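You operate a simulated robot arm through the tools that you are given. There is no shell and no other tool. Be economical: measure what you need, move in short steps, check, and stop when the job is done.

You are at the controls of a simulated robot arm. One attempt, no reset.

## Task
Tip the water out of the soaked deep bowl and scour it clean.
Fine: tip it into the sink; put bowl and scourer back; then run the cold tap through the sink and turn it off. Set down upright: scourer. What is to be rubbed or washed off counts as gone when no trace of it is left.
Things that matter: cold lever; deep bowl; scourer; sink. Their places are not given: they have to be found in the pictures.

The check looks at the end state, three seconds after you hand in, the way a careful person would. Anything else that was tipped, shoved, dropped, spilled or broken makes it a failure.

## Robot
A 6-joint arm with a two-finger gripper, fixed in place. Base frame: the origin is at the foot of the arm, x ahead of it, y to its left, z up. Lengths are in m, angles in rad, forces in N, time in s.
Its first joint turns from -2.897 to 2.897 rad. Payload 2.45 kg.
The tool frame sits at the grasp point between the pads (the TCP): z along the fingers, y along the line on which they close. The tips reach 0.02 m beyond it. Largest opening 0.14 m; the body of the gripper starts 0.168 m behind the TCP.
Orientation is that of the tool frame in the base frame, as [roll, pitch, yaw] about the fixed x, y, z axes, in that order (R = Rz(yaw) Ry(pitch) Rx(roll)). With the fingers straight down and closing along the base's y, the tool's x points along the base's -x, its y along +y and its z along -z.

## Interface
- The arm moves only by the tool move_arm. Its argument "increments" is a list of rows, each a list of 6 numbers: the shift along the tool's x, y, z in units of 150 mm (1.0 is 150 mm), then the turn, a rotation vector about the tool's x, y, z in units of 180 degrees (1.0 is 180 degrees). In form: [[tx, ty, tz, wx, wy, wz], ...]. A call has 1 to 8 rows; each row is the pose to reach, as a shift and turn from the pose commanded when the call began, along the tool's axes at that moment. "hand" is the finger opening in m, from 0 to 0.14, set as the call begins (left out, the last holds). A call with a number of a shift or a turn outside -1 to 1 is refused whole. A row lasts 0.2 s, in which the tool goes at most 0.05 m and 0.15 rad; a call with a longer step from one row to the next is refused whole, and so is a gripper value outside its range. A pose out of reach is approached as far as the arm can. The call stops where the force on the tool passes 40 N (or 10 N more than at its start, if that is more) or the arm is blocked; 0.2 s more then pass. The fingers move at their own pace (about 0.045 m/s each) and stop on an object; they squeeze with about 38 N. The grip force told is the motor's: it shows also when the fingers shut on nothing. Time passes only in rows, and 0.2 s behind the last, so rows that repeat a pose let the fingers close. It gives the time, the measured TCP pose, the force on the tool (base axes), the opening and the grip force at its end, in the units of the frame above (readings bear some noise), with the torque about the TCP (base axes, N m) and any sound that the robot's microphone picked up.
- Cameras (640 x 400 px; columns grow to the right, rows downward): "scene" is fixed at [0.0502, -0.6599, 1.6601]; the picture's right is [0.64, -0.77, 0.00], its down [-0.44, -0.36, -0.82] and it looks along [0.63, 0.53, -0.57] (base axes); focal length 330 px, centre (320, 200). "wrist" rides on the gripper at [0.078, 0.011, -0.209] in the tool frame; the picture's right is [-0.14, 0.99, 0.00], its down [-0.92, -0.13, -0.37] and it looks along [-0.37, -0.05, 0.93] (tool axes); focal length 280 px, centre (320, 200).
- capture(camera): a new picture of that camera. It takes no simulated time.
- probe_pixels(camera, pixels): for up to 12 pixels [column, row] of the newest picture of that camera ("zoom" is the newest enlarged one), the place [x, y, z] in the base frame of the surface seen there, good to about 0.002 m, but the place of the scene camera against the robot may be out by one fixed shift of up to 0.018 m in any direction. It takes no simulated time.
- inspect(camera, box): a new picture of the part [left, top, right, bottom] of that camera's present view, enlarged. It takes no simulated time.
- finish_job(): hands the job in; it is judged then, once.

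Go step by step. Measure first, check grasps and placings, and put right what went wrong. The budget is 80 turns and 38 pictures, counting those below and the enlarged ones. Unless the task says otherwise, let go and move clear before handing in, and close with one line.

The tools are called after "Request:" as a command line: name --pt "numbers of a row" for each row, then --argument value for the rest, lists and objects as JSON in quotes. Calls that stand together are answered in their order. move_arm: Moves the arm, as the interface text tells. Its arguments: {"type":"object","properties":{"increments":{"type":"array","items":{"type":"array","items":{"type":"number"}}},"hand":{"type":"number"}},"required":["increments"]} The other tools are called the same way: capture (camera) takes a picture; probe_pixels (camera, pixels) gives the place of the surface under pixels of a picture; inspect (camera, box) takes an enlarged picture of a part of a camera's view; finish_job () hands the job in.

At the start:

```text
clock: 0.0
tcp_pos: [0.5986, 0.5373, 1.2134]
tool_rot: [-3.141, 0.0, -3.14]
force: [-0.9, 0.4, -0.3]
moment: [-0.03, 0.02, -0.03]
grip_width: 0.1399
gripper_force: 0.2
```

scene: 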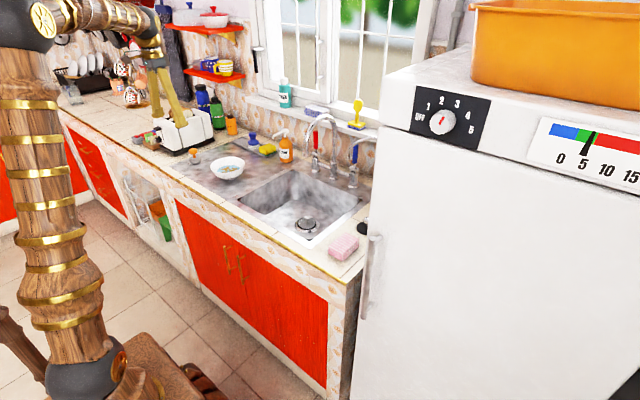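
wrist: 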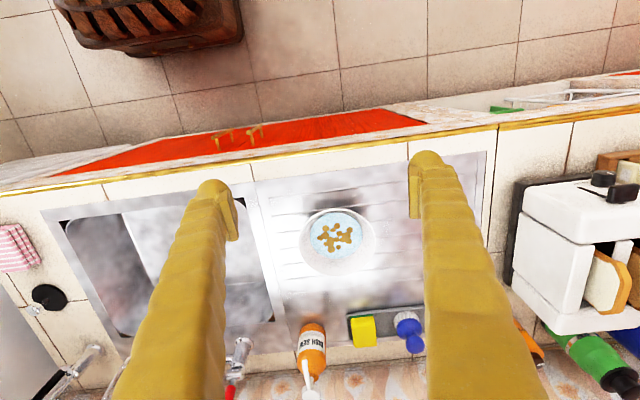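

The bowl shows at scene (227,168) with brown residue, the sink at (300,205), the taps near (315,140) red and (353,150) blue, and a tray with a yellow sponge and a blue knobbed thing. I enlarge these areas first.

Request:
inspect --camera "scene" --box '[180, 90, 380, 215]'

Request:
inspect --camera "wrist" --box '[220, 180, 460, 400]'

```text
3.20 times, centred on (280, 152) of scene
```

zoom: 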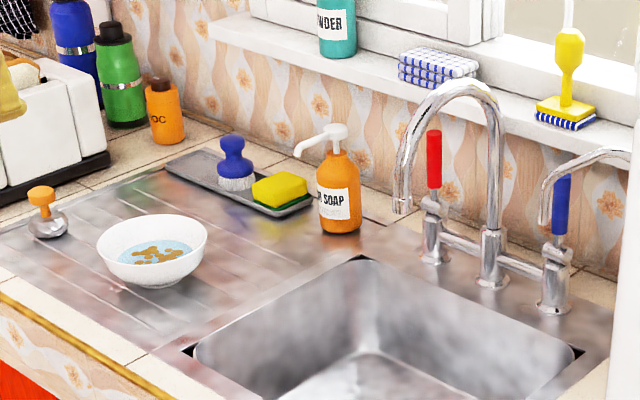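

```text
1.82 times, centred on (340, 290) of wrist
```

zoom: 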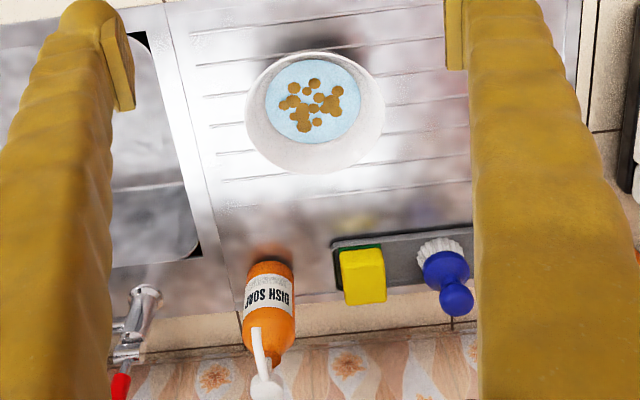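

The small thing with an orange knob and a steel-coloured ball (zoom (47,212)) looks like a steel scourer with a handle; the blue one is a brush and the yellow/green one a sponge. I'll look closer at it and probe places.

Request:
inspect --camera "scene" --box '[175, 130, 255, 180]'

Request:
probe_pixels --camera "scene" --pixels '[[227, 170], [210, 168], [244, 167], [228, 158], [227, 180], [253, 135], [267, 149], [316, 133], [353, 152], [326, 118], [303, 150], [305, 225]]'

Request:
probe_pixels --camera "wrist" --pixels '[[335, 237], [302, 237], [373, 237], [337, 208], [337, 275], [362, 325], [408, 322], [232, 395], [310, 340], [150, 300], [290, 300], [330, 295]]'

```text
8.00 times, centred on (215, 155) of scene
```

zoom: 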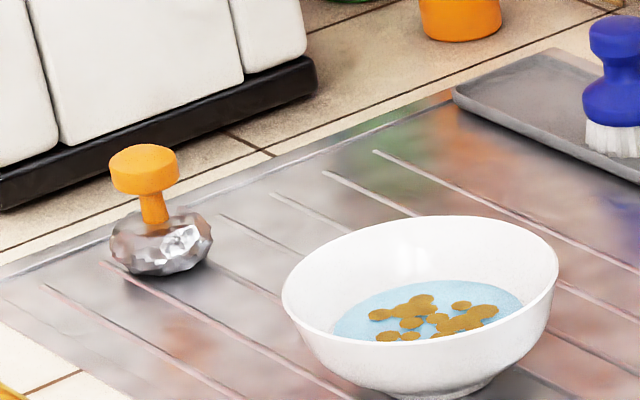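

```text
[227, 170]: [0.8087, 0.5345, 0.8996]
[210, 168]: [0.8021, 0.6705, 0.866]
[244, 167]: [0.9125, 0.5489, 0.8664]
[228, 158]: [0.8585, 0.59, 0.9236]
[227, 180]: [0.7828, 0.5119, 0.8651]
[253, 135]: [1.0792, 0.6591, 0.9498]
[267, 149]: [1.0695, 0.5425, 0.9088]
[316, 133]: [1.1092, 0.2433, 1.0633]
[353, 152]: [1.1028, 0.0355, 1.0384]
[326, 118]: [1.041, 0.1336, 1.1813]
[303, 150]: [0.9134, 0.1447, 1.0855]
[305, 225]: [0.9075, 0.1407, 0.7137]
```

```text
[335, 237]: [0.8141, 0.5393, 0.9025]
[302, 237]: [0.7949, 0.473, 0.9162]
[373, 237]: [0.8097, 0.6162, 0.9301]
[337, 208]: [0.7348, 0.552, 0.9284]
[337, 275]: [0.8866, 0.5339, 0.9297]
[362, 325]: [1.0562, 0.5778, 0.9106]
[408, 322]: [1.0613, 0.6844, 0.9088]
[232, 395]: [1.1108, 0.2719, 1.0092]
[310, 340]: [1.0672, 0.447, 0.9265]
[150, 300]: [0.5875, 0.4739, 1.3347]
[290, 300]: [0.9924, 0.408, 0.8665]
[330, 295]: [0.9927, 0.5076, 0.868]
```

The scourer is the steel one with the orange knob left of the bowl. I probe it and points on bowl rim, lever and sink.

Request:
probe_pixels --camera "zoom" --pixels '[[143, 160], [143, 185], [153, 210], [160, 250], [290, 285], [555, 265], [420, 218], [430, 340], [405, 310], [470, 310], [160, 285], [340, 330]]'

Request:
inspect --camera "scene" --box '[270, 100, 390, 175]'

```text
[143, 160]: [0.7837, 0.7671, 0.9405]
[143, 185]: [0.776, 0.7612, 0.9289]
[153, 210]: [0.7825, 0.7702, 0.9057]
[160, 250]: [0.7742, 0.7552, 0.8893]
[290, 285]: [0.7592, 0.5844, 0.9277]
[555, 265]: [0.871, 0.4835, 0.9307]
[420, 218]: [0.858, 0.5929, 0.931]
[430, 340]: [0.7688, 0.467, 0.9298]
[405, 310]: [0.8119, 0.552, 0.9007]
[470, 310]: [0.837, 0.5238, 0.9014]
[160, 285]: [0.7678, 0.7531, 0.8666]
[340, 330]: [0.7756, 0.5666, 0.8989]
```

```text
5.33 times, centred on (330, 138) of scene
```

zoom: 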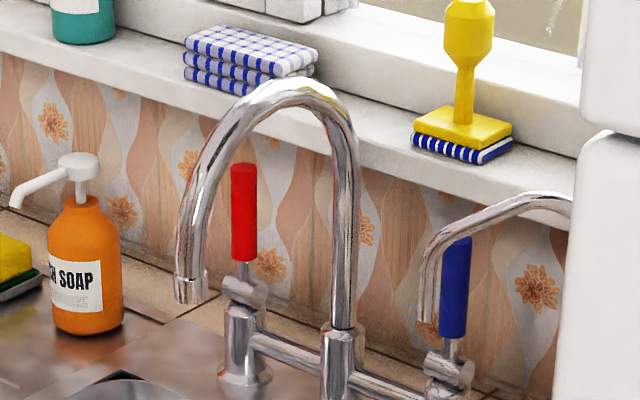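

Scourer sits at about (0.785, 0.768), bowl centre about (0.812, 0.543) with rim z 0.93. I now measure the bowl wall's profile and sink extents in the wrist/scene views.

Request:
probe_pixels --camera "scene" --pixels '[[243, 203], [293, 174], [358, 203], [310, 241], [280, 190], [326, 188], [313, 162], [353, 170], [354, 184], [351, 150], [334, 180], [352, 141]]'

Request:
inspect --camera "wrist" --box '[290, 195, 386, 285]'

Request:
probe_pixels --camera "wrist" --pixels '[[299, 243], [301, 243], [304, 243], [307, 243], [310, 243], [313, 243], [316, 243], [320, 243], [360, 243], [364, 243], [368, 243], [372, 243]]'

```text
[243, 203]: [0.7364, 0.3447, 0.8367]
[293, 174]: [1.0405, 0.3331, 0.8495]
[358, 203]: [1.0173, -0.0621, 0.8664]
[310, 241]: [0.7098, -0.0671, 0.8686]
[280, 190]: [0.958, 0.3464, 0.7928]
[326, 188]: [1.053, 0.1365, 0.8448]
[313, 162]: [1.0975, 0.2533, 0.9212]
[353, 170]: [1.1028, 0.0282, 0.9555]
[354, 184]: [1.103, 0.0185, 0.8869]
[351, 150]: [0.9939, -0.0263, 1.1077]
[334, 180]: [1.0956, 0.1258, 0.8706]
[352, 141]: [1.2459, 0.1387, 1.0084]
```

```text
4.44 times, centred on (338, 240) of wrist
```

zoom: 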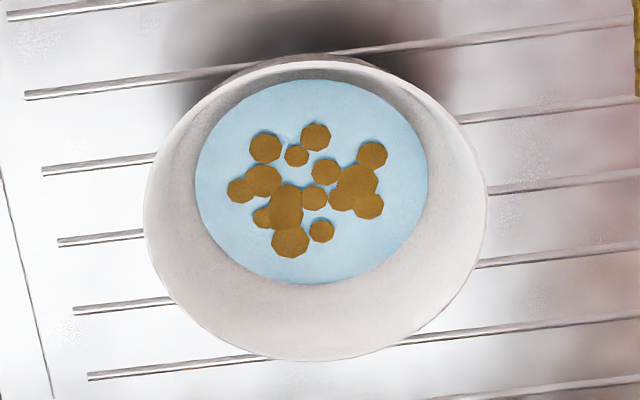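

```text
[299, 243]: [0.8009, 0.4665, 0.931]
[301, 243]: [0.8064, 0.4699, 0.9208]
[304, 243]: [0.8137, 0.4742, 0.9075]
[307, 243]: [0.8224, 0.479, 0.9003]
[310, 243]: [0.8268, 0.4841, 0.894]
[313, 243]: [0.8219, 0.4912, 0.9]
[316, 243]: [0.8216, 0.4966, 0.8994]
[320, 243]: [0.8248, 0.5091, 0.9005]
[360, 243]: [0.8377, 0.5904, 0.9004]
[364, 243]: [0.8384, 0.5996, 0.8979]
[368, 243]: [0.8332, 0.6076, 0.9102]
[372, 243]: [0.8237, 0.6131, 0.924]
```

The bowl wall leans about 18° outward (probes (299,243)→(307,243)), centre (0.811, 0.542), and the sink spans x 0.70–1.04, y −0.06–0.34. I move towards the −y rim with the fingers partly closed.

Request:
move_arm --pt "-0.169 -0.084 0.156 0 0 0" --pt "-0.338 -0.168 0.312 0 0 0" --pt "-0.507 -0.251 0.467 0 0 0" --pt "-0.676 -0.335 0.623 0 0 0" --pt "-0.676 -0.335 0.623 0 0 0" --hand 0.06

```text
clock: 1.2
tcp_pos: [0.7033, 0.4863, 1.1184]
tool_rot: [-3.141, 0.0, -3.141]
force: [0.7, -0.9, 0.0]
moment: [0.02, -0.02, 0.0]
grip_width: 0.0602
gripper_force: 0.1
```

Moved as told, opening 0.06. Next I go to the pre-grasp pose, tilted 0.3 rad along the wall.

Request:
move_arm --pt "-0.18 -0.083 0.163 -0.024 0 0" --pt "-0.36 -0.167 0.327 -0.048 0 0" --pt "-0.54 -0.25 0.49 -0.072 0 0" --pt "-0.72 -0.333 0.643 -0.0955 0 0" --pt "-0.72 -0.333 0.643 -0.0955 0 0"

Request:
capture --camera "wrist"

```text
clock: 2.4
tcp_pos: [0.8096, 0.4356, 1.0224]
tool_rot: [2.841, -0.001, 3.141]
force: [-0.7, 0.2, -0.7]
moment: [-0.02, -0.02, 0.04]
grip_width: 0.0603
gripper_force: 0.0
```

```text
30 pictures are left
```

wrist: 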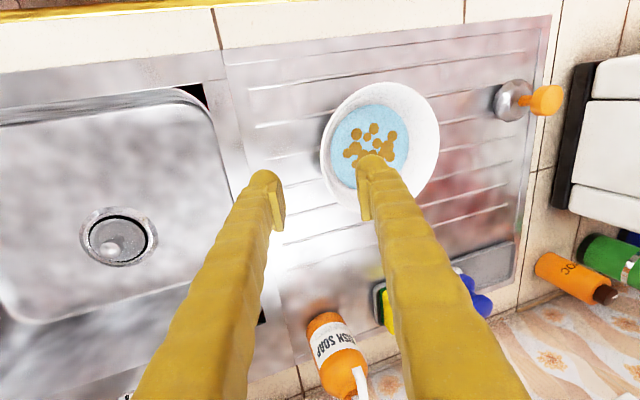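

The bowl's −y rim runs through about (323,150) and the scourer is seen at (540,98). I probe both.

Request:
probe_pixels --camera "wrist" --pixels '[[323, 140], [323, 150], [324, 165], [330, 185], [378, 84], [439, 140], [546, 99], [530, 98], [515, 100], [525, 110], [495, 102], [562, 99]]'

```text
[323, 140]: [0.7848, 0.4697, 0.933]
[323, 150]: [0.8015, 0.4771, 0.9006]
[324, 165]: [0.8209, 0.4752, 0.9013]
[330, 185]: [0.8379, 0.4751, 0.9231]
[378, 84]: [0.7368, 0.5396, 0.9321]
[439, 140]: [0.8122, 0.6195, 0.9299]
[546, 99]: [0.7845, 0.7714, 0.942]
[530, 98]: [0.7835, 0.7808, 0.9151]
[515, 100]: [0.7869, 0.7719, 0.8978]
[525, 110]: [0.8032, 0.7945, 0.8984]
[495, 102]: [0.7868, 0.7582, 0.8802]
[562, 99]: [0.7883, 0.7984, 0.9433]
```

The rim agrees with (0.81, 0.467, 0.93). I slide down 0.1 m along the tool axis, then close.

Request:
move_arm --pt "0 0.004 0.22 0 0 0" --pt "0 0.007 0.44 0 0 0" --pt "0 0.01 0.6 0 0 0" --pt "0 0.01 0.667 0 0 0" --pt "0 0.01 0.667 0 0 0"

Request:
capture --camera "wrist"

```text
clock: 3.6
tcp_pos: [0.8089, 0.4671, 0.9272]
tool_rot: [2.842, -0.001, 3.142]
force: [-0.4, -0.6, -0.5]
moment: [0.01, -0.03, 0.01]
grip_width: 0.06
gripper_force: 0.0
```

```text
29 pictures are left
```

wrist: 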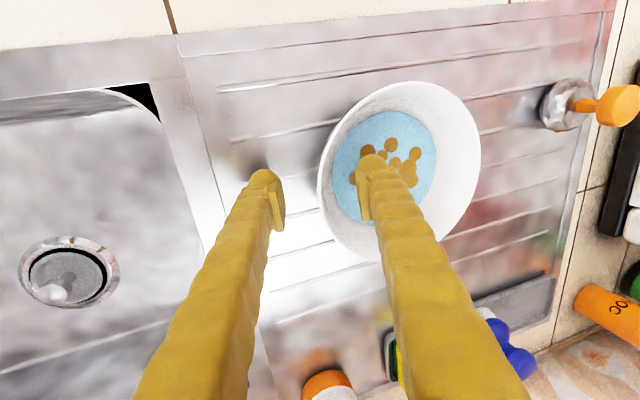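

The wall at (320,185) lies between the fingers. I close.

Request:
move_arm --pt "0 0 0 0 0 0" --pt "0 0 0 0 0 0" --pt "0 0 0 0 0 0" --pt "0 0 0 0 0 0" --pt "0 0 0 0 0 0" --hand 0

```text
clock: 4.8
tcp_pos: [0.8093, 0.467, 0.9277]
tool_rot: [2.841, 0.0, -3.141]
force: [0.2, 1.1, 0.9]
moment: [-0.03, -0.02, -0.02]
grip_width: 0.0061
gripper_force: 31.9
```

Opening 0.0061 with 32 N: the wall is held. I lift 0.06 m gently and look.

Request:
move_arm --pt "0 0.02 -0.064 0 0 0" --pt "0 0.049 -0.159 0 0 0" --pt "0 0.079 -0.255 0 0 0" --pt "0 0.118 -0.382 0 0 0" --pt "0 0.118 -0.382 0 0 0"

Request:
capture --camera "wrist"

```text
clock: 6.0
tcp_pos: [0.8073, 0.4693, 0.9866]
tool_rot: [2.842, 0.0, 3.141]
force: [0.6, -1.1, -2.4]
moment: [-0.15, 0.0, 0.0]
grip_width: 0.0061
gripper_force: 32.8
```

```text
28 pictures are left
```

wrist: 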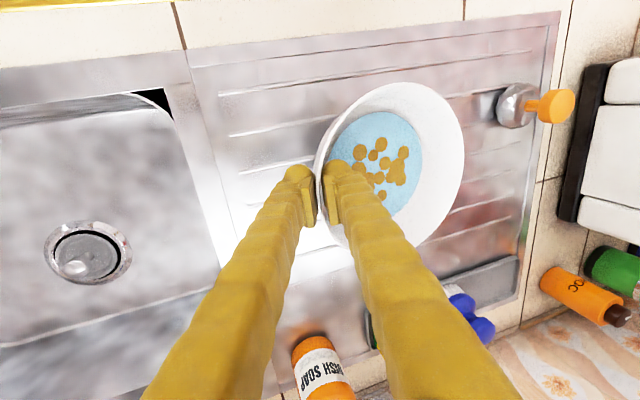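

The bowl is held steadily and level. I carry it over the sink in two smooth moves.

Request:
move_arm --pt "-0.01 -0.1 -0.06 0 0 0" --pt "-0.03 -0.28 -0.165 0 0 0" --pt "-0.055 -0.48 -0.28 0 0 0" --pt "-0.08 -0.68 -0.4 0 0 0" --pt "-0.1 -0.877 -0.516 0 0 0"

Request:
move_arm --pt "-0.02 -0.2 -0.12 0 0 0" --pt "-0.045 -0.4 -0.235 0 0 0" --pt "-0.07 -0.62 -0.365 0 0 0" --pt "-0.09 -0.79 -0.465 0 0 0" --pt "-0.1 -0.877 -0.516 0 0 0" --pt "-0.1 -0.877 -0.516 0 0 0"

Request:
capture --camera "scene"

```text
clock: 7.2
tcp_pos: [0.8207, 0.3208, 1.0228]
tool_rot: [2.84, 0.001, 3.141]
force: [0.0, -0.3, -1.9]
moment: [-0.2, 0.01, 0.03]
grip_width: 0.0059
gripper_force: 32.3
```

```text
clock: 8.6
tcp_pos: [0.8384, 0.1728, 1.0573]
tool_rot: [2.839, -0.001, -3.141]
force: [0.2, 0.2, -3.1]
moment: [-0.15, -0.01, 0.02]
grip_width: 0.0059
gripper_force: 32.3
```

```text
27 pictures are left
```

scene: 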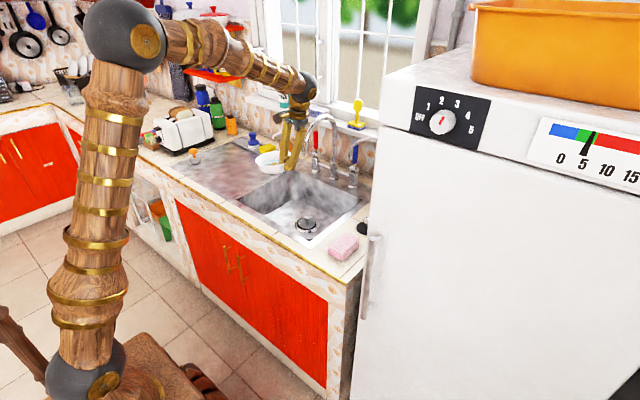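

The bowl hangs over the sink's left part, clear of the spout. I tip it slowly towards the robot.

Request:
move_arm --pt "0 0 0 0 -0.0334 -0.0103" --pt "0 0 0 0 -0.0669 -0.0207" --pt "0 0 0 0 -0.1003 -0.0311" --pt "0 0 0 0 -0.1337 -0.0414" --pt "0 0 0 0 -0.1672 -0.0518" --pt "0 0 0 0 -0.2006 -0.0622" --pt "0 0 0 0 -0.234 -0.0725" --pt "0 0 0 0 -0.2674 -0.0829"

Request:
capture --camera "wrist"

```text
clock: 10.4
tcp_pos: [0.8231, 0.178, 1.0439]
tool_rot: [2.933, 0.844, -2.987]
force: [1.5, -0.6, -0.1]
moment: [-0.17, 0.26, 0.06]
grip_width: 0.0061
gripper_force: 32.6
```

```text
26 pictures are left
```

wrist: 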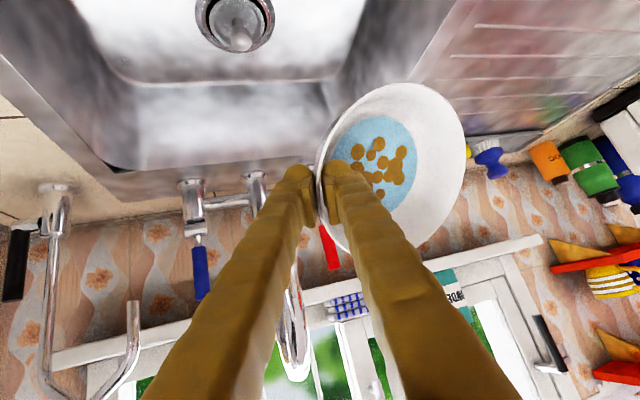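

The tool is at 0.88 rad and the water still shows in the bowl; nothing touches. I go on tipping.

Request:
move_arm --pt "0 0 0 0 -0.0334 -0.0103" --pt "0 0 0 0 -0.0669 -0.0207" --pt "0 0 0 0 -0.1003 -0.0311" --pt "0 0 0 0 -0.1337 -0.0414" --pt "0 0 0 0 -0.1672 -0.0518" --pt "0 0 0 0 -0.2006 -0.0622" --pt "0 0 0 0 -0.234 -0.0725" --pt "0 0 0 0 -0.2674 -0.0829"

Request:
capture --camera "wrist"

Request:
capture --camera "scene"

```text
clock: 12.2
tcp_pos: [0.8573, 0.1386, 1.0879]
tool_rot: [0.357, 1.439, 0.701]
force: [-0.2, -0.8, -2.9]
moment: [-0.19, 0.07, -0.01]
grip_width: 0.0059
gripper_force: 31.9
out of reach, approached as far as the arm can: row 4, 5, 6, 7, 8
```

```text
25 pictures are left
```

wrist: 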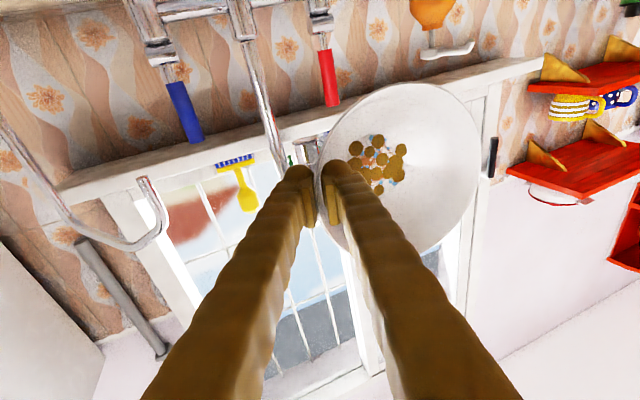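

```text
24 pictures are left
```

scene: 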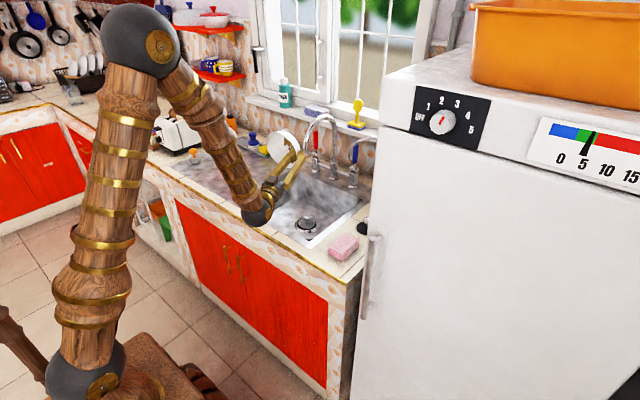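

The bowl is tipped about 95° and the water seems gone except some stain spots near (378,165). I check with an enlargement.

Request:
inspect --camera "wrist" --box '[310, 80, 486, 260]'

```text
2.22 times, centred on (398, 170) of wrist
```

zoom: 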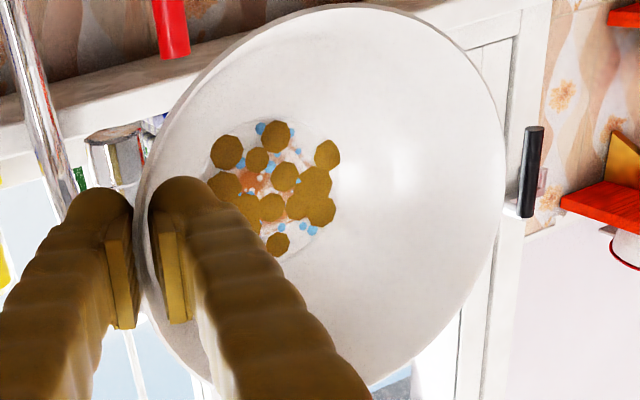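

Mostly drained, with a few blue drops left. I hold for 1.6 s to let it drip and look again.

Request:
move_arm --pt "0 0 0 0 0 0" --pt "0 0 0 0 0 0" --pt "0 0 0 0 0 0" --pt "0 0 0 0 0 0" --pt "0 0 0 0 0 0" --pt "0 0 0 0 0 0" --pt "0 0 0 0 0 0"

Request:
inspect --camera "wrist" --box '[310, 80, 486, 260]'

```text
clock: 13.8
tcp_pos: [0.8569, 0.1392, 1.0855]
tool_rot: [0.361, 1.438, 0.707]
force: [-0.6, 0.9, -2.7]
moment: [-0.15, 0.06, -0.01]
grip_width: 0.0062
gripper_force: 32.2
```

```text
2.22 times, centred on (398, 170) of wrist
```

zoom: 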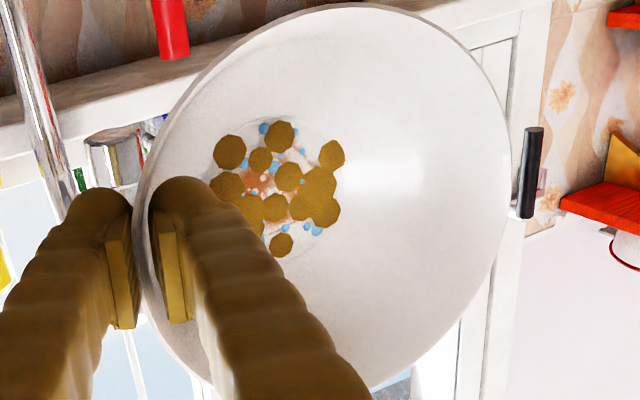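

It is tipped 96° and static; a few beads remain. I raise it a bit, backing off from the spout, and tip further.

Request:
move_arm --pt "-0.212 0.012 -0.043 0 0 0" --pt "-0.424 0.025 -0.085 0 0 0" --pt "-0.636 0.037 -0.128 0 0 0" --pt "-0.848 0.05 -0.17 0 0 0" --pt "-0.848 0.05 -0.17 0 -0.0304 -0.0094" --pt "-0.848 0.05 -0.17 0 -0.0608 -0.0188" --pt "-0.848 0.05 -0.17 0 -0.0912 -0.0282" --pt "-0.848 0.05 -0.17 0 -0.0912 -0.0282"

Request:
inspect --camera "wrist" --box '[310, 80, 486, 260]'

```text
clock: 15.6
tcp_pos: [0.8245, 0.1145, 1.224]
tool_rot: [0.032, 1.169, 0.369]
force: [-0.3, -0.2, -2.9]
moment: [-0.19, 0.06, -0.03]
grip_width: 0.0059
gripper_force: 32.0
out of reach, approached as far as the arm can: row 6, 7, 8
```

```text
2.22 times, centred on (398, 170) of wrist
```

zoom: 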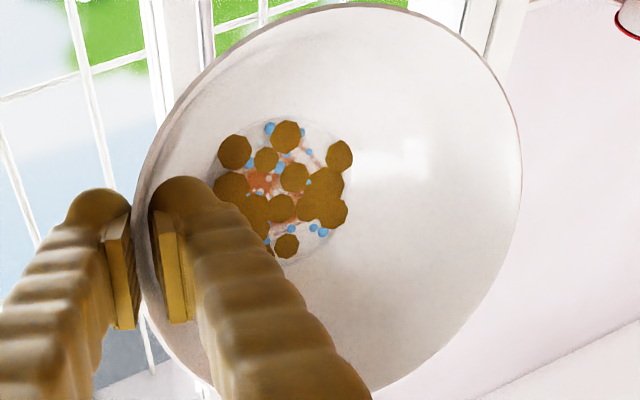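

At ~113° nothing changes: the blue beads and orange bits are a painted pattern, so the water is out. I turn the bowl back upright.

Request:
move_arm --pt "0 0 0 0 0.0391 0.0121" --pt "0 0 0 0 0.0782 0.0243" --pt "0 0 0 0 0.1174 0.0364" --pt "0 0 0 0 0.1565 0.0485" --pt "0 0 0 0 0.1956 0.0606" --pt "0 0 0 0 0.2347 0.0728" --pt "0 0 0 0 0.2739 0.0849" --pt "0 0 0 0 0.313 0.097"

Request:
move_arm --pt "0 0 0 0 0.0391 0.0121" --pt "0 0 0 0 0.0782 0.0243" --pt "0 0 0 0 0.1174 0.0364" --pt "0 0 0 0 0.1565 0.0485" --pt "0 0 0 0 0.1956 0.0606" --pt "0 0 0 0 0.2347 0.0728" --pt "0 0 0 0 0.2739 0.0849" --pt "0 0 0 0 0.313 0.097"

Request:
capture --camera "wrist"

```text
clock: 17.4
tcp_pos: [0.8235, 0.1142, 1.2261]
tool_rot: [2.633, 0.913, 3.039]
force: [0.3, 0.6, -3.3]
moment: [-0.16, 0.08, -0.05]
grip_width: 0.0062
gripper_force: 32.3
```

```text
clock: 19.2
tcp_pos: [0.8227, 0.1138, 1.2255]
tool_rot: [2.716, -0.103, -3.064]
force: [0.7, 0.3, -2.0]
moment: [-0.2, -0.05, -0.01]
grip_width: 0.0059
gripper_force: 32.8
```

```text
20 pictures are left
```

wrist: 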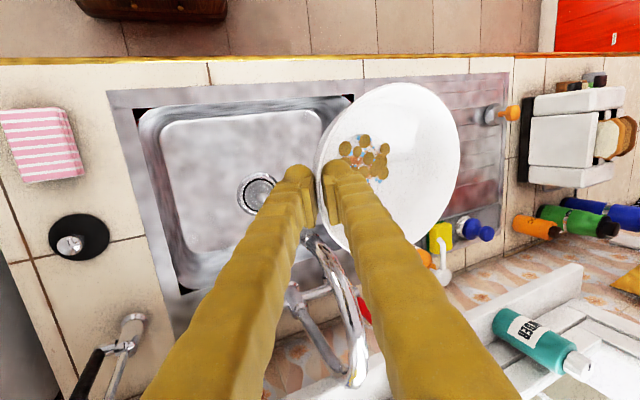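

The water is gone; only brown crust and pattern remain. The orientation ended slightly off, so I correct it with a small turn.

Request:
move_arm --pt "0 0 0 0.0194 -0.0198 0.0058" --pt "0 0 0 0.0387 -0.0395 0.0115" --pt "0 0 0 0.0387 -0.0395 0.0115"

```text
clock: 20.0
tcp_pos: [0.8247, 0.1134, 1.2257]
tool_rot: [2.84, 0.0, -3.141]
force: [-0.7, -0.1, -2.3]
moment: [-0.16, 0.0, -0.01]
grip_width: 0.0062
gripper_force: 32.8
```

Orientation is right again. I carry the bowl back above its place in three moves.

Request:
move_arm --pt "0.008 0.183 0.196 0 0 0" --pt "0.016 0.366 0.392 0 0 0" --pt "0.025 0.55 0.589 0 0 0" --pt "0.033 0.733 0.785 0 0 0"

Request:
move_arm --pt "0.008 0.157 0.223 0 0 0" --pt "0.016 0.315 0.446 0 0 0" --pt "0.025 0.472 0.67 0 0 0" --pt "0.033 0.63 0.893 0 0 0"

Request:
move_arm --pt "0.012 0.128 0.215 0 0 0" --pt "0.025 0.255 0.43 0 0 0" --pt "0.037 0.383 0.645 0 0 0" --pt "0.037 0.383 0.645 0 0 0"

Request:
capture --camera "wrist"

```text
clock: 21.0
tcp_pos: [0.8174, 0.2557, 1.1463]
tool_rot: [2.839, -0.002, 3.141]
force: [-0.2, 0.1, -2.4]
moment: [-0.17, -0.01, 0.0]
grip_width: 0.006
gripper_force: 32.2
```

```text
clock: 22.0
tcp_pos: [0.8121, 0.3851, 1.0458]
tool_rot: [2.841, 0.001, -3.141]
force: [-0.3, 0.0, -2.3]
moment: [-0.16, 0.05, 0.01]
grip_width: 0.0062
gripper_force: 33.0
```

```text
clock: 23.0
tcp_pos: [0.8078, 0.4669, 0.9717]
tool_rot: [2.841, -0.003, -3.141]
force: [-0.7, -0.2, -2.7]
moment: [-0.15, 0.01, 0.04]
grip_width: 0.0062
gripper_force: 32.5
```

```text
19 pictures are left
```

wrist: 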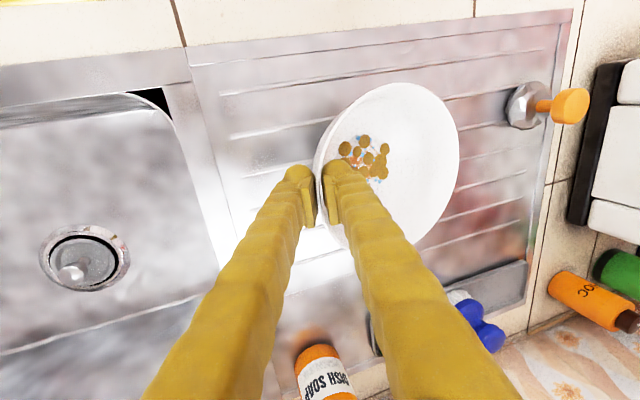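

The bowl is above its place, level. I lower it 44 mm gently.

Request:
move_arm --pt "0 -0.02 0.065 0 0 0" --pt "0 -0.04 0.13 0 0 0" --pt "0 -0.06 0.195 0 0 0" --pt "0 -0.075 0.24 0 0 0" --pt "0 -0.085 0.27 0 0 0" --pt "0 -0.087 0.28 0 0 0" --pt "0 -0.087 0.28 0 0 0"

```text
clock: 24.6
tcp_pos: [0.8074, 0.4673, 0.9274]
tool_rot: [2.839, 0.001, -3.14]
force: [3.8, -5.7, 11.6]
moment: [-0.01, -0.39, -0.18]
grip_width: 0.0061
gripper_force: 32.6
```

It touches down (11 N). I open the fingers and then retreat along the tool axis.

Request:
move_arm --pt "0 0 0 0 0 0" --pt "0 0 0 0 0 0" --pt "0 0 0 0 0 0" --pt "0 0 -0.15 0 0 0" --pt "0 0 -0.4 0 0 0" --pt "0 0 -0.7 0 0 0" --pt "0 0 -1.0 0 0 0" --hand 0.05

Request:
capture --camera "wrist"

```text
clock: 26.2
tcp_pos: [0.8087, 0.4237, 1.07]
tool_rot: [2.84, -0.002, -3.141]
force: [0.3, 0.3, 1.0]
moment: [-0.01, 0.01, 0.0]
grip_width: 0.0498
gripper_force: 0.0
```

```text
18 pictures are left
```

wrist: 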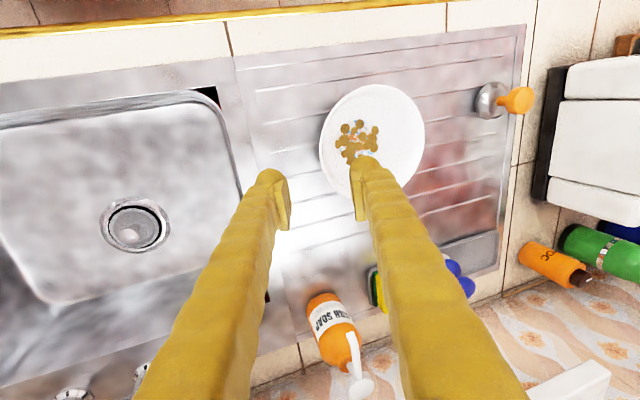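

The bowl is back in its spot with crust on its bottom. Next I level the tool, turn it toward the scourer's azimuth (≈0.775 rad) and tilt outward for reach.

Request:
move_arm --pt "0.111 0.132 -0.052 0.0318 0 0" --pt "0.222 0.264 -0.104 0.0637 0 0" --pt "0.333 0.397 -0.156 0.0955 0 0" --hand 0.075

Request:
move_arm --pt "0.161 0.143 -0.033 0 0 -0.0411" --pt "0.322 0.287 -0.067 0 0 -0.0822" --pt "0.483 0.43 -0.1 0 0 -0.1233" --pt "0.645 0.573 -0.133 0 0 -0.1645" --pt "0.806 0.717 -0.167 0 0 -0.2056" --pt "0.967 0.86 -0.2 0 0 -0.2467"

Request:
move_arm --pt "-0.05 0 0 0 -0.038 0" --pt "-0.12 0 0 0 -0.076 0" --pt "-0.2 0 0 0 -0.114 0" --pt "-0.27 0 0 0 -0.152 0" --pt "-0.333 0 0 0 -0.19 0" --pt "-0.333 0 0 0 -0.19 0"

Request:
capture --camera "wrist"

```text
clock: 27.0
tcp_pos: [0.7572, 0.4726, 1.1106]
tool_rot: [3.141, -0.001, 3.139]
force: [0.2, 0.8, 0.1]
moment: [-0.01, -0.01, -0.01]
grip_width: 0.075
gripper_force: 0.1
```

```text
clock: 28.4
tcp_pos: [0.6138, 0.6029, 1.1403]
tool_rot: [3.139, -0.001, -2.364]
force: [0.6, 0.1, -1.0]
moment: [-0.01, -0.02, -0.02]
grip_width: 0.0749
gripper_force: 0.0
```

```text
clock: 29.8
tcp_pos: [0.6473, 0.6381, 1.1398]
tool_rot: [3.14, 0.599, -2.368]
force: [0.0, -1.0, -0.1]
moment: [0.0, 0.0, 0.01]
grip_width: 0.075
gripper_force: 0.1
```

```text
17 pictures are left
```

wrist: 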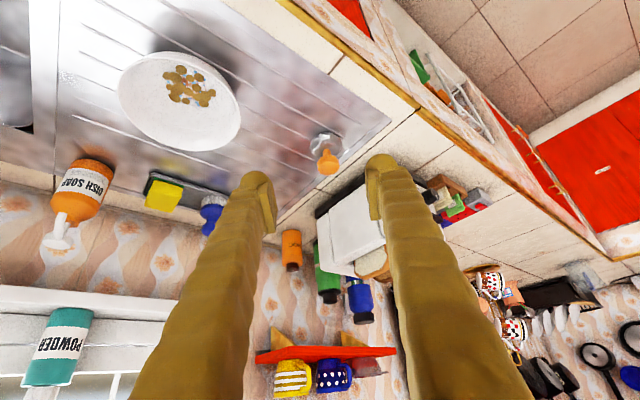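

The scourer shows at (327,155), toaster at (350,215), bowl at (180,95). I probe them.

Request:
probe_pixels --camera "wrist" --pixels '[[328, 158], [319, 161], [338, 160], [328, 168], [326, 150], [312, 142], [342, 142], [326, 135], [322, 212], [345, 180], [200, 112], [175, 148]]'

Request:
inspect --camera "wrist" --box '[270, 110, 400, 240]'

```text
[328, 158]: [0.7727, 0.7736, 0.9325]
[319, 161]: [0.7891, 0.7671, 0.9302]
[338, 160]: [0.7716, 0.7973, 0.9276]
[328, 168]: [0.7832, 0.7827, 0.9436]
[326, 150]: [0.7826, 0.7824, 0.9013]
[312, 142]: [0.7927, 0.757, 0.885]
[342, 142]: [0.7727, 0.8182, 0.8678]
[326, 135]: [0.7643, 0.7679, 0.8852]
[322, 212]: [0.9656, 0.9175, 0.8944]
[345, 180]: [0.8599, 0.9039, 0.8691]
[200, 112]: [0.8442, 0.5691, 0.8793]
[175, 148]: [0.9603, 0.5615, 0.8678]
```

```text
3.08 times, centred on (335, 175) of wrist
```

zoom: 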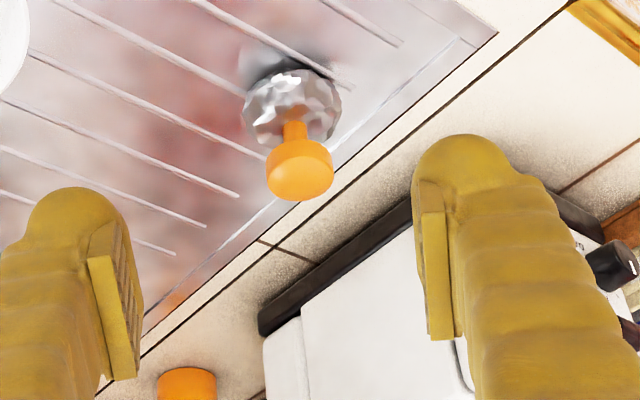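

Knob centre is about (0.785, 0.785), z 0.925–0.945. The path is mostly along the tool axis; I go halfway and look at whether the arm can reach.

Request:
move_arm --pt "-0.087 0.014 0.237 0 0 0" --pt "-0.174 0.028 0.475 0 0 0" --pt "-0.26 0.043 0.713 0 0 0" --pt "-0.347 0.057 0.95 0 0 0" --pt "-0.347 0.057 0.95 0 0 0"

Request:
capture --camera "wrist"

```text
clock: 31.0
tcp_pos: [0.7308, 0.7319, 1.0523]
tool_rot: [3.139, 0.595, -2.368]
force: [0.1, 0.3, 0.0]
moment: [-0.01, -0.02, 0.0]
grip_width: 0.0754
gripper_force: 0.0
```

```text
15 pictures are left
```

wrist: 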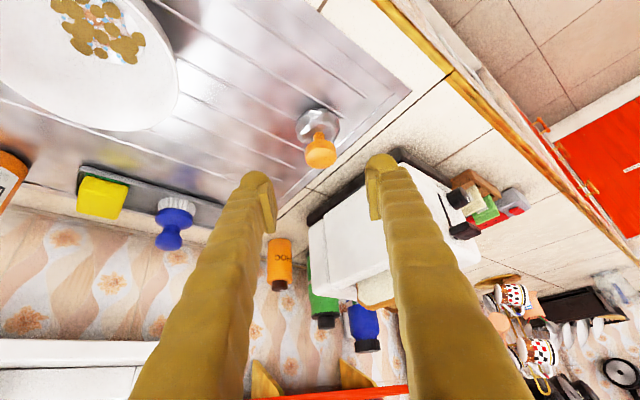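

Request:
probe_pixels --camera "wrist" --pixels '[[320, 146], [308, 150], [334, 150], [320, 157], [320, 138], [320, 162], [310, 157], [332, 157], [298, 125], [340, 125]]'

```text
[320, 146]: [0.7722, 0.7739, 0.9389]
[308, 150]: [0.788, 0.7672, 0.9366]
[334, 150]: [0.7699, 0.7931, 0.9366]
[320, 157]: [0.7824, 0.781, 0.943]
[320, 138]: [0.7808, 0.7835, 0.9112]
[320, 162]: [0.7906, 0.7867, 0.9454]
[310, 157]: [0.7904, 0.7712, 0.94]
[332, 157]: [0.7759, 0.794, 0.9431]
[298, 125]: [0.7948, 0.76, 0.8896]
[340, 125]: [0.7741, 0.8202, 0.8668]
```

The knob is centred between the fingers ahead at (320,150). I advance 0.137 m along the tool axis to it.

Request:
move_arm --pt "0.003 0 0.25 0 0 0" --pt "0.006 0 0.5 0 0 0" --pt "0.009 0 0.7 0 0 0" --pt "0.012 0 0.85 0 0 0" --pt "0.013 0 0.915 0 0 0" --pt "0.013 0 0.915 0 0 0"

Request:
capture --camera "wrist"

```text
clock: 32.4
tcp_pos: [0.7851, 0.7848, 0.9373]
tool_rot: [3.137, 0.598, -2.368]
force: [-0.4, -0.2, -0.1]
moment: [0.03, -0.02, 0.03]
grip_width: 0.075
gripper_force: 0.0
```

```text
14 pictures are left
```

wrist: 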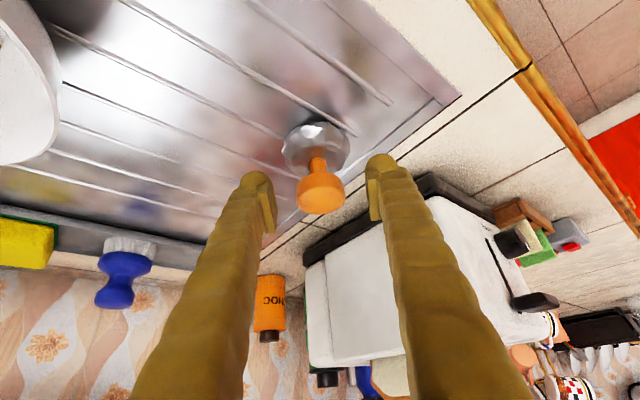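

The knob sits between the pads. I close and lift slightly.

Request:
move_arm --pt "0 0 0 0 0 0" --pt "0 0 0 0 0 0" --pt "0 0 0 0 0 0" --pt "0 0 0 0 0 0" --hand 0

```text
clock: 33.4
tcp_pos: [0.7843, 0.7833, 0.9359]
tool_rot: [3.139, 0.599, -2.37]
force: [-0.6, -0.5, 0.6]
moment: [0.03, -0.02, 0.0]
grip_width: 0.0369
gripper_force: 37.9
```

Opening 0.037 at 38 N: the knob is held. I lift 9 cm and carry it over the bowl.

Request:
move_arm --pt "-0.085 0 -0.124 0 0 0" --pt "-0.17 0 -0.248 0 0 0" --pt "-0.254 0 -0.371 0 0 0" --pt "-0.339 0 -0.495 0 0 0" --pt "-0.339 0 -0.495 0 0 0"

Request:
move_arm --pt "0.104 -0.16 -0.071 0 0 0" --pt "0.208 -0.32 -0.142 0 0 0" --pt "0.312 -0.48 -0.213 0 0 0" --pt "0.4165 -0.639 -0.285 0 0 0"

Request:
move_arm --pt "0.104 -0.16 -0.071 0 0 0" --pt "0.208 -0.32 -0.142 0 0 0" --pt "0.312 -0.48 -0.213 0 0 0" --pt "0.4165 -0.639 -0.285 0 0 0" --pt "0.4165 -0.639 -0.285 0 0 0"

Request:
capture --camera "wrist"

Request:
inspect --camera "scene" --box '[175, 120, 271, 180]'

```text
clock: 34.6
tcp_pos: [0.7843, 0.7841, 1.028]
tool_rot: [3.139, 0.599, -2.37]
force: [0.9, 0.6, -0.7]
moment: [-0.01, 0.01, 0.0]
grip_width: 0.037
gripper_force: 37.8
```

```text
clock: 35.6
tcp_pos: [0.7968, 0.6614, 1.0273]
tool_rot: [3.137, 0.596, -2.368]
force: [0.3, 0.3, 0.3]
moment: [0.02, -0.01, 0.0]
grip_width: 0.037
gripper_force: 37.4
```

```text
clock: 36.8
tcp_pos: [0.8102, 0.5402, 1.0268]
tool_rot: [3.136, 0.596, -2.367]
force: [-0.2, 0.1, -0.4]
moment: [-0.03, 0.0, -0.01]
grip_width: 0.0371
gripper_force: 38.3
```

```text
13 pictures are left
```

wrist: 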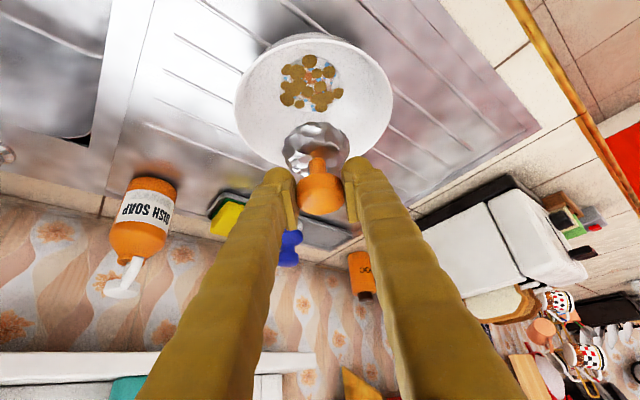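

```text
6.67 times, centred on (223, 150) of scene
```

zoom: 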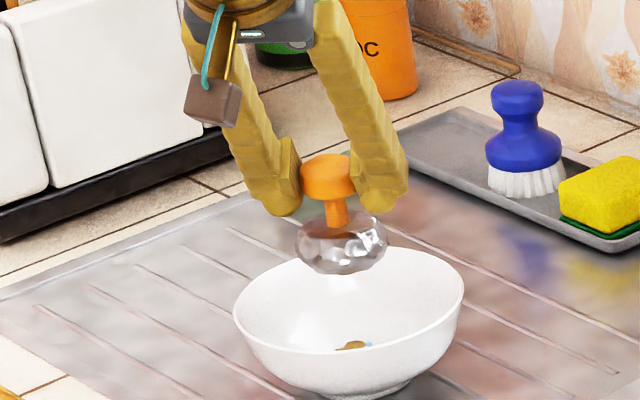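

The scourer hangs upright over the bowl; grime spans wrist pixels (280–343, 55–110). I probe its extent.

Request:
probe_pixels --camera "wrist" --pixels '[[287, 99], [338, 92], [310, 61], [329, 72], [287, 70], [320, 106], [310, 85], [300, 103], [237, 105], [391, 95], [290, 150], [260, 90]]'

```text
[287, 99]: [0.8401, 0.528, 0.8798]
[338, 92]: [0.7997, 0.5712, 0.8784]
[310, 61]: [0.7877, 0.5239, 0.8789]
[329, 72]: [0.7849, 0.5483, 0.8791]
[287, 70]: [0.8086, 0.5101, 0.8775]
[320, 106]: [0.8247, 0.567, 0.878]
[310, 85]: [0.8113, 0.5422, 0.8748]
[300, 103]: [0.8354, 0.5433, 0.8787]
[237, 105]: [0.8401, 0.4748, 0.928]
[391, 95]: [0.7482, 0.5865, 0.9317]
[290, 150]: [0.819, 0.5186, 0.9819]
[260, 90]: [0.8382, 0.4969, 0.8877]
```

Grime is a disc of radius ~35 mm about (0.811, 0.542). I lower the scourer onto the centre, watching the force.

Request:
move_arm --pt "0.11 0 0.16 0 0 0" --pt "0.22 0 0.32 0 0 0" --pt "0.29 0 0.4235 0 0 0" --pt "0.298 0 0.4345 0 0 0" --pt "0.305 0 0.4455 0 0 0" --pt "0.305 0 0.4455 0 0 0"

```text
clock: 38.2
tcp_pos: [0.81, 0.54, 0.9465]
tool_rot: [3.138, 0.596, -2.369]
force: [1.2, 0.4, -0.3]
moment: [0.02, 0.01, 0.06]
grip_width: 0.037
gripper_force: 38.0
```

Request:
move_arm --pt "0.004 0 0.0055 0 0 0" --pt "0.0075 0 0.011 0 0 0" --pt "0.0115 0 0.0165 0 0 0" --pt "0.0115 0 0.0165 0 0 0"

```text
clock: 39.2
tcp_pos: [0.8114, 0.5405, 0.9434]
tool_rot: [3.138, 0.601, -2.37]
force: [1.1, -2.9, 11.0]
moment: [-0.17, -0.07, 0.01]
grip_width: 0.0369
gripper_force: 38.3
```

Contact at 11 N with TCP z 0.9434. I scrub a small circle (12 mm) with slightly less pressure.

Request:
move_arm --pt "-0.07 0 0.0397 0 0 0" --pt "-0.0508 0.0567 0.0265 0 0 0" --pt "-0.004 0.08 -0.0055 0 0 0" --pt "0.0428 0.0567 -0.0375 0 0 0" --pt "0.062 0 -0.0507 0 0 0" --pt "0.0428 -0.0567 -0.0375 0 0 0" --pt "-0.004 -0.08 -0.0055 0 0 0" --pt "-0.0508 -0.0567 0.0265 0 0 0"

```text
clock: 41.0
tcp_pos: [0.8225, 0.5406, 0.9444]
tool_rot: [3.14, 0.598, -2.368]
force: [0.0, -0.1, -1.3]
moment: [-0.02, -0.03, 0.0]
grip_width: 0.0369
gripper_force: 37.7
```

Force fell to zero, so I repeat the circle 1 mm lower, ending at the centre.

Request:
move_arm --pt "-0.0152 0.0567 0.0187 0 0 0" --pt "0.004 0.1134 0.0055 0 0 0" --pt "0.0508 0.1367 -0.0265 0 0 0" --pt "0.0976 0.1134 -0.0585 0 0 0" --pt "0.1168 0.0567 -0.0717 0 0 0" --pt "0.0976 0 -0.0585 0 0 0" --pt "0.0508 -0.0233 -0.0265 0 0 0" --pt "0.0508 0.0567 -0.0265 0 0 0"

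Request:
capture --camera "wrist"

```text
clock: 42.8
tcp_pos: [0.8117, 0.5398, 0.943]
tool_rot: [3.137, 0.6, -2.37]
force: [5.4, -5.1, 17.6]
moment: [0.03, -0.3, -0.07]
grip_width: 0.037
gripper_force: 38.0
```

```text
11 pictures are left
```

wrist: 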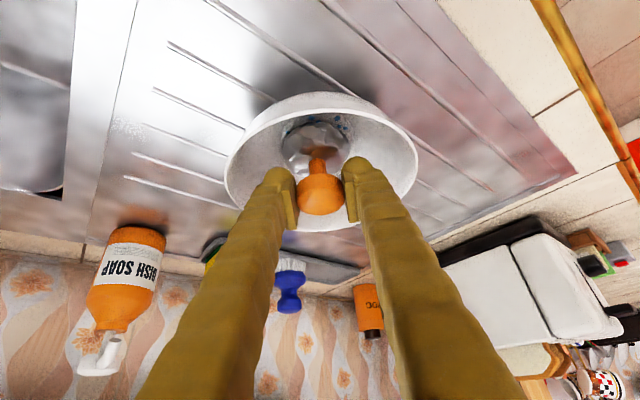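

Where visible, the crust near (300–350,120) is gone, with only the pattern left. I do a wider 20 mm circle for the edge.

Request:
move_arm --pt "-0.1157 0 0.067 0 0 0" --pt "-0.0835 0.0943 0.045 0 0 0" --pt "-0.0057 0.1333 -0.0083 0 0 0" --pt "0.0721 0.0943 -0.0616 0 0 0" --pt "0.1043 0 -0.0836 0 0 0" --pt "0.0721 -0.0943 -0.0616 0 0 0" --pt "-0.0057 -0.1333 -0.0083 0 0 0" --pt "-0.0835 -0.0943 0.045 0 0 0"

Request:
move_arm --pt "0.075 0.0943 -0.055 0 0 0" --pt "-0.1 0.0943 -0.3 0 0 0" --pt "-0.224 0.0943 -0.485 0 0 0" --pt "-0.224 0.0943 -0.485 0 0 0"

Request:
inspect --camera "wrist" --box '[220, 20, 410, 160]'

```text
clock: 44.6
tcp_pos: [0.83, 0.5399, 0.9437]
tool_rot: [3.138, 0.596, -2.371]
force: [0.4, 0.3, -0.1]
moment: [0.01, 0.02, 0.0]
grip_width: 0.037
gripper_force: 37.6
```

```text
clock: 45.6
tcp_pos: [0.8113, 0.5399, 1.0237]
tool_rot: [3.139, 0.599, -2.368]
force: [-0.6, 0.1, -0.7]
moment: [-0.03, 0.02, 0.01]
grip_width: 0.0367
gripper_force: 38.0
```

```text
2.86 times, centred on (315, 90) of wrist
```

zoom: 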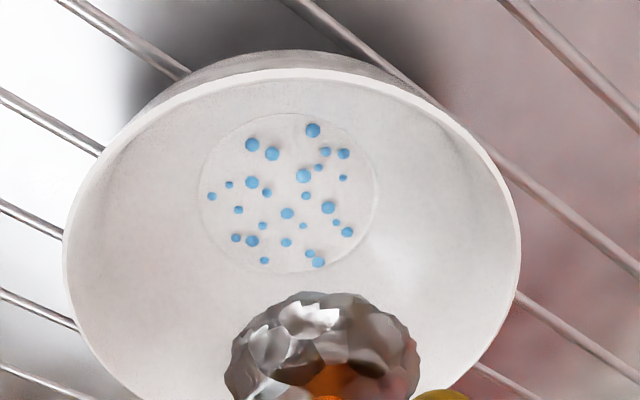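

The brown crust and reddish specks are gone; only small blue water beads remain. I carry the scourer back above its place.

Request:
move_arm --pt "-0.105 0.161 0.072 0 0 0" --pt "-0.21 0.322 0.144 0 0 0" --pt "-0.314 0.483 0.215 0 0 0" --pt "-0.419 0.644 0.287 0 0 0"

Request:
move_arm --pt "-0.105 0.161 0.072 0 0 0" --pt "-0.21 0.322 0.144 0 0 0" --pt "-0.314 0.483 0.215 0 0 0" --pt "-0.419 0.644 0.287 0 0 0" --pt "-0.419 0.644 0.287 0 0 0"

Request:
move_arm --pt "0.08 0 0.12 0 0 0" --pt "0.17 0 0.25 0 0 0" --pt "0.25 0 0.365 0 0 0" --pt "0.29 0 0.423 0 0 0" --pt "0.305 0 0.445 0 0 0" --pt "0.305 0 0.445 0 0 0"

```text
clock: 46.6
tcp_pos: [0.796, 0.6631, 1.0258]
tool_rot: [3.14, 0.598, -2.367]
force: [0.7, 0.3, -0.1]
moment: [-0.02, 0.02, -0.02]
grip_width: 0.0369
gripper_force: 38.0
```

```text
clock: 47.8
tcp_pos: [0.7853, 0.7859, 1.0253]
tool_rot: [3.137, 0.598, -2.368]
force: [0.6, -0.6, -1.3]
moment: [0.02, 0.01, 0.01]
grip_width: 0.037
gripper_force: 38.2
```

```text
clock: 49.2
tcp_pos: [0.7843, 0.7846, 0.9439]
tool_rot: [3.137, 0.598, -2.37]
force: [-0.1, -0.3, 0.0]
moment: [-0.01, 0.02, 0.01]
grip_width: 0.0368
gripper_force: 38.1
```

Still free at z 0.944. I lower the last millimetres.

Request:
move_arm --pt "0.0075 0 0.011 0 0 0" --pt "0.015 0 0.022 0 0 0" --pt "0.021 0 0.03 0 0 0" --pt "0.0245 0 0.036 0 0 0" --pt "0.0245 0 0.036 0 0 0"

```text
clock: 50.4
tcp_pos: [0.7844, 0.7837, 0.9362]
tool_rot: [3.137, 0.599, -2.366]
force: [-0.4, 0.8, 1.9]
moment: [-0.02, -0.03, 0.01]
grip_width: 0.0367
gripper_force: 38.1
```

Light touch at z 0.936, matching the grasp height. I open and back off along the tool axis.

Request:
move_arm --pt "0 0 0 0 0 0" --pt "0 0 0 0 0 0" --pt "0 0 0 0 0 0" --pt "0 0 -0.15 0 0 0" --pt "0 0 -0.4 0 0 0" --pt "0 0 -0.7 0 0 0" --pt "0 0 -1.0 0 0 0" --pt "0 0 -1.0 0 0 0" --hand 0.08

Request:
capture --camera "wrist"

```text
clock: 52.2
tcp_pos: [0.7241, 0.7277, 1.0615]
tool_rot: [3.139, 0.599, -2.369]
force: [-0.5, -0.4, 0.2]
moment: [0.0, -0.02, 0.0]
grip_width: 0.08
gripper_force: 0.0
```

```text
9 pictures are left
```

wrist: 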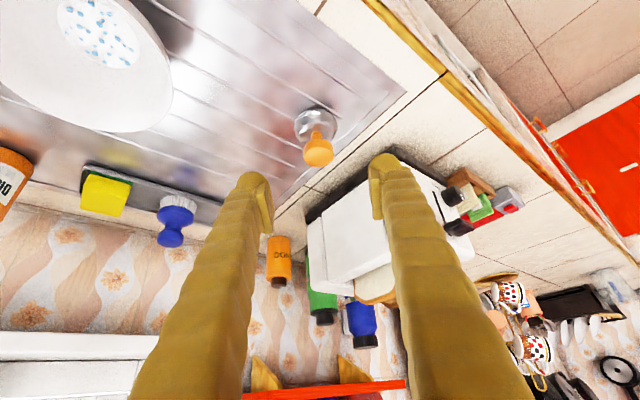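

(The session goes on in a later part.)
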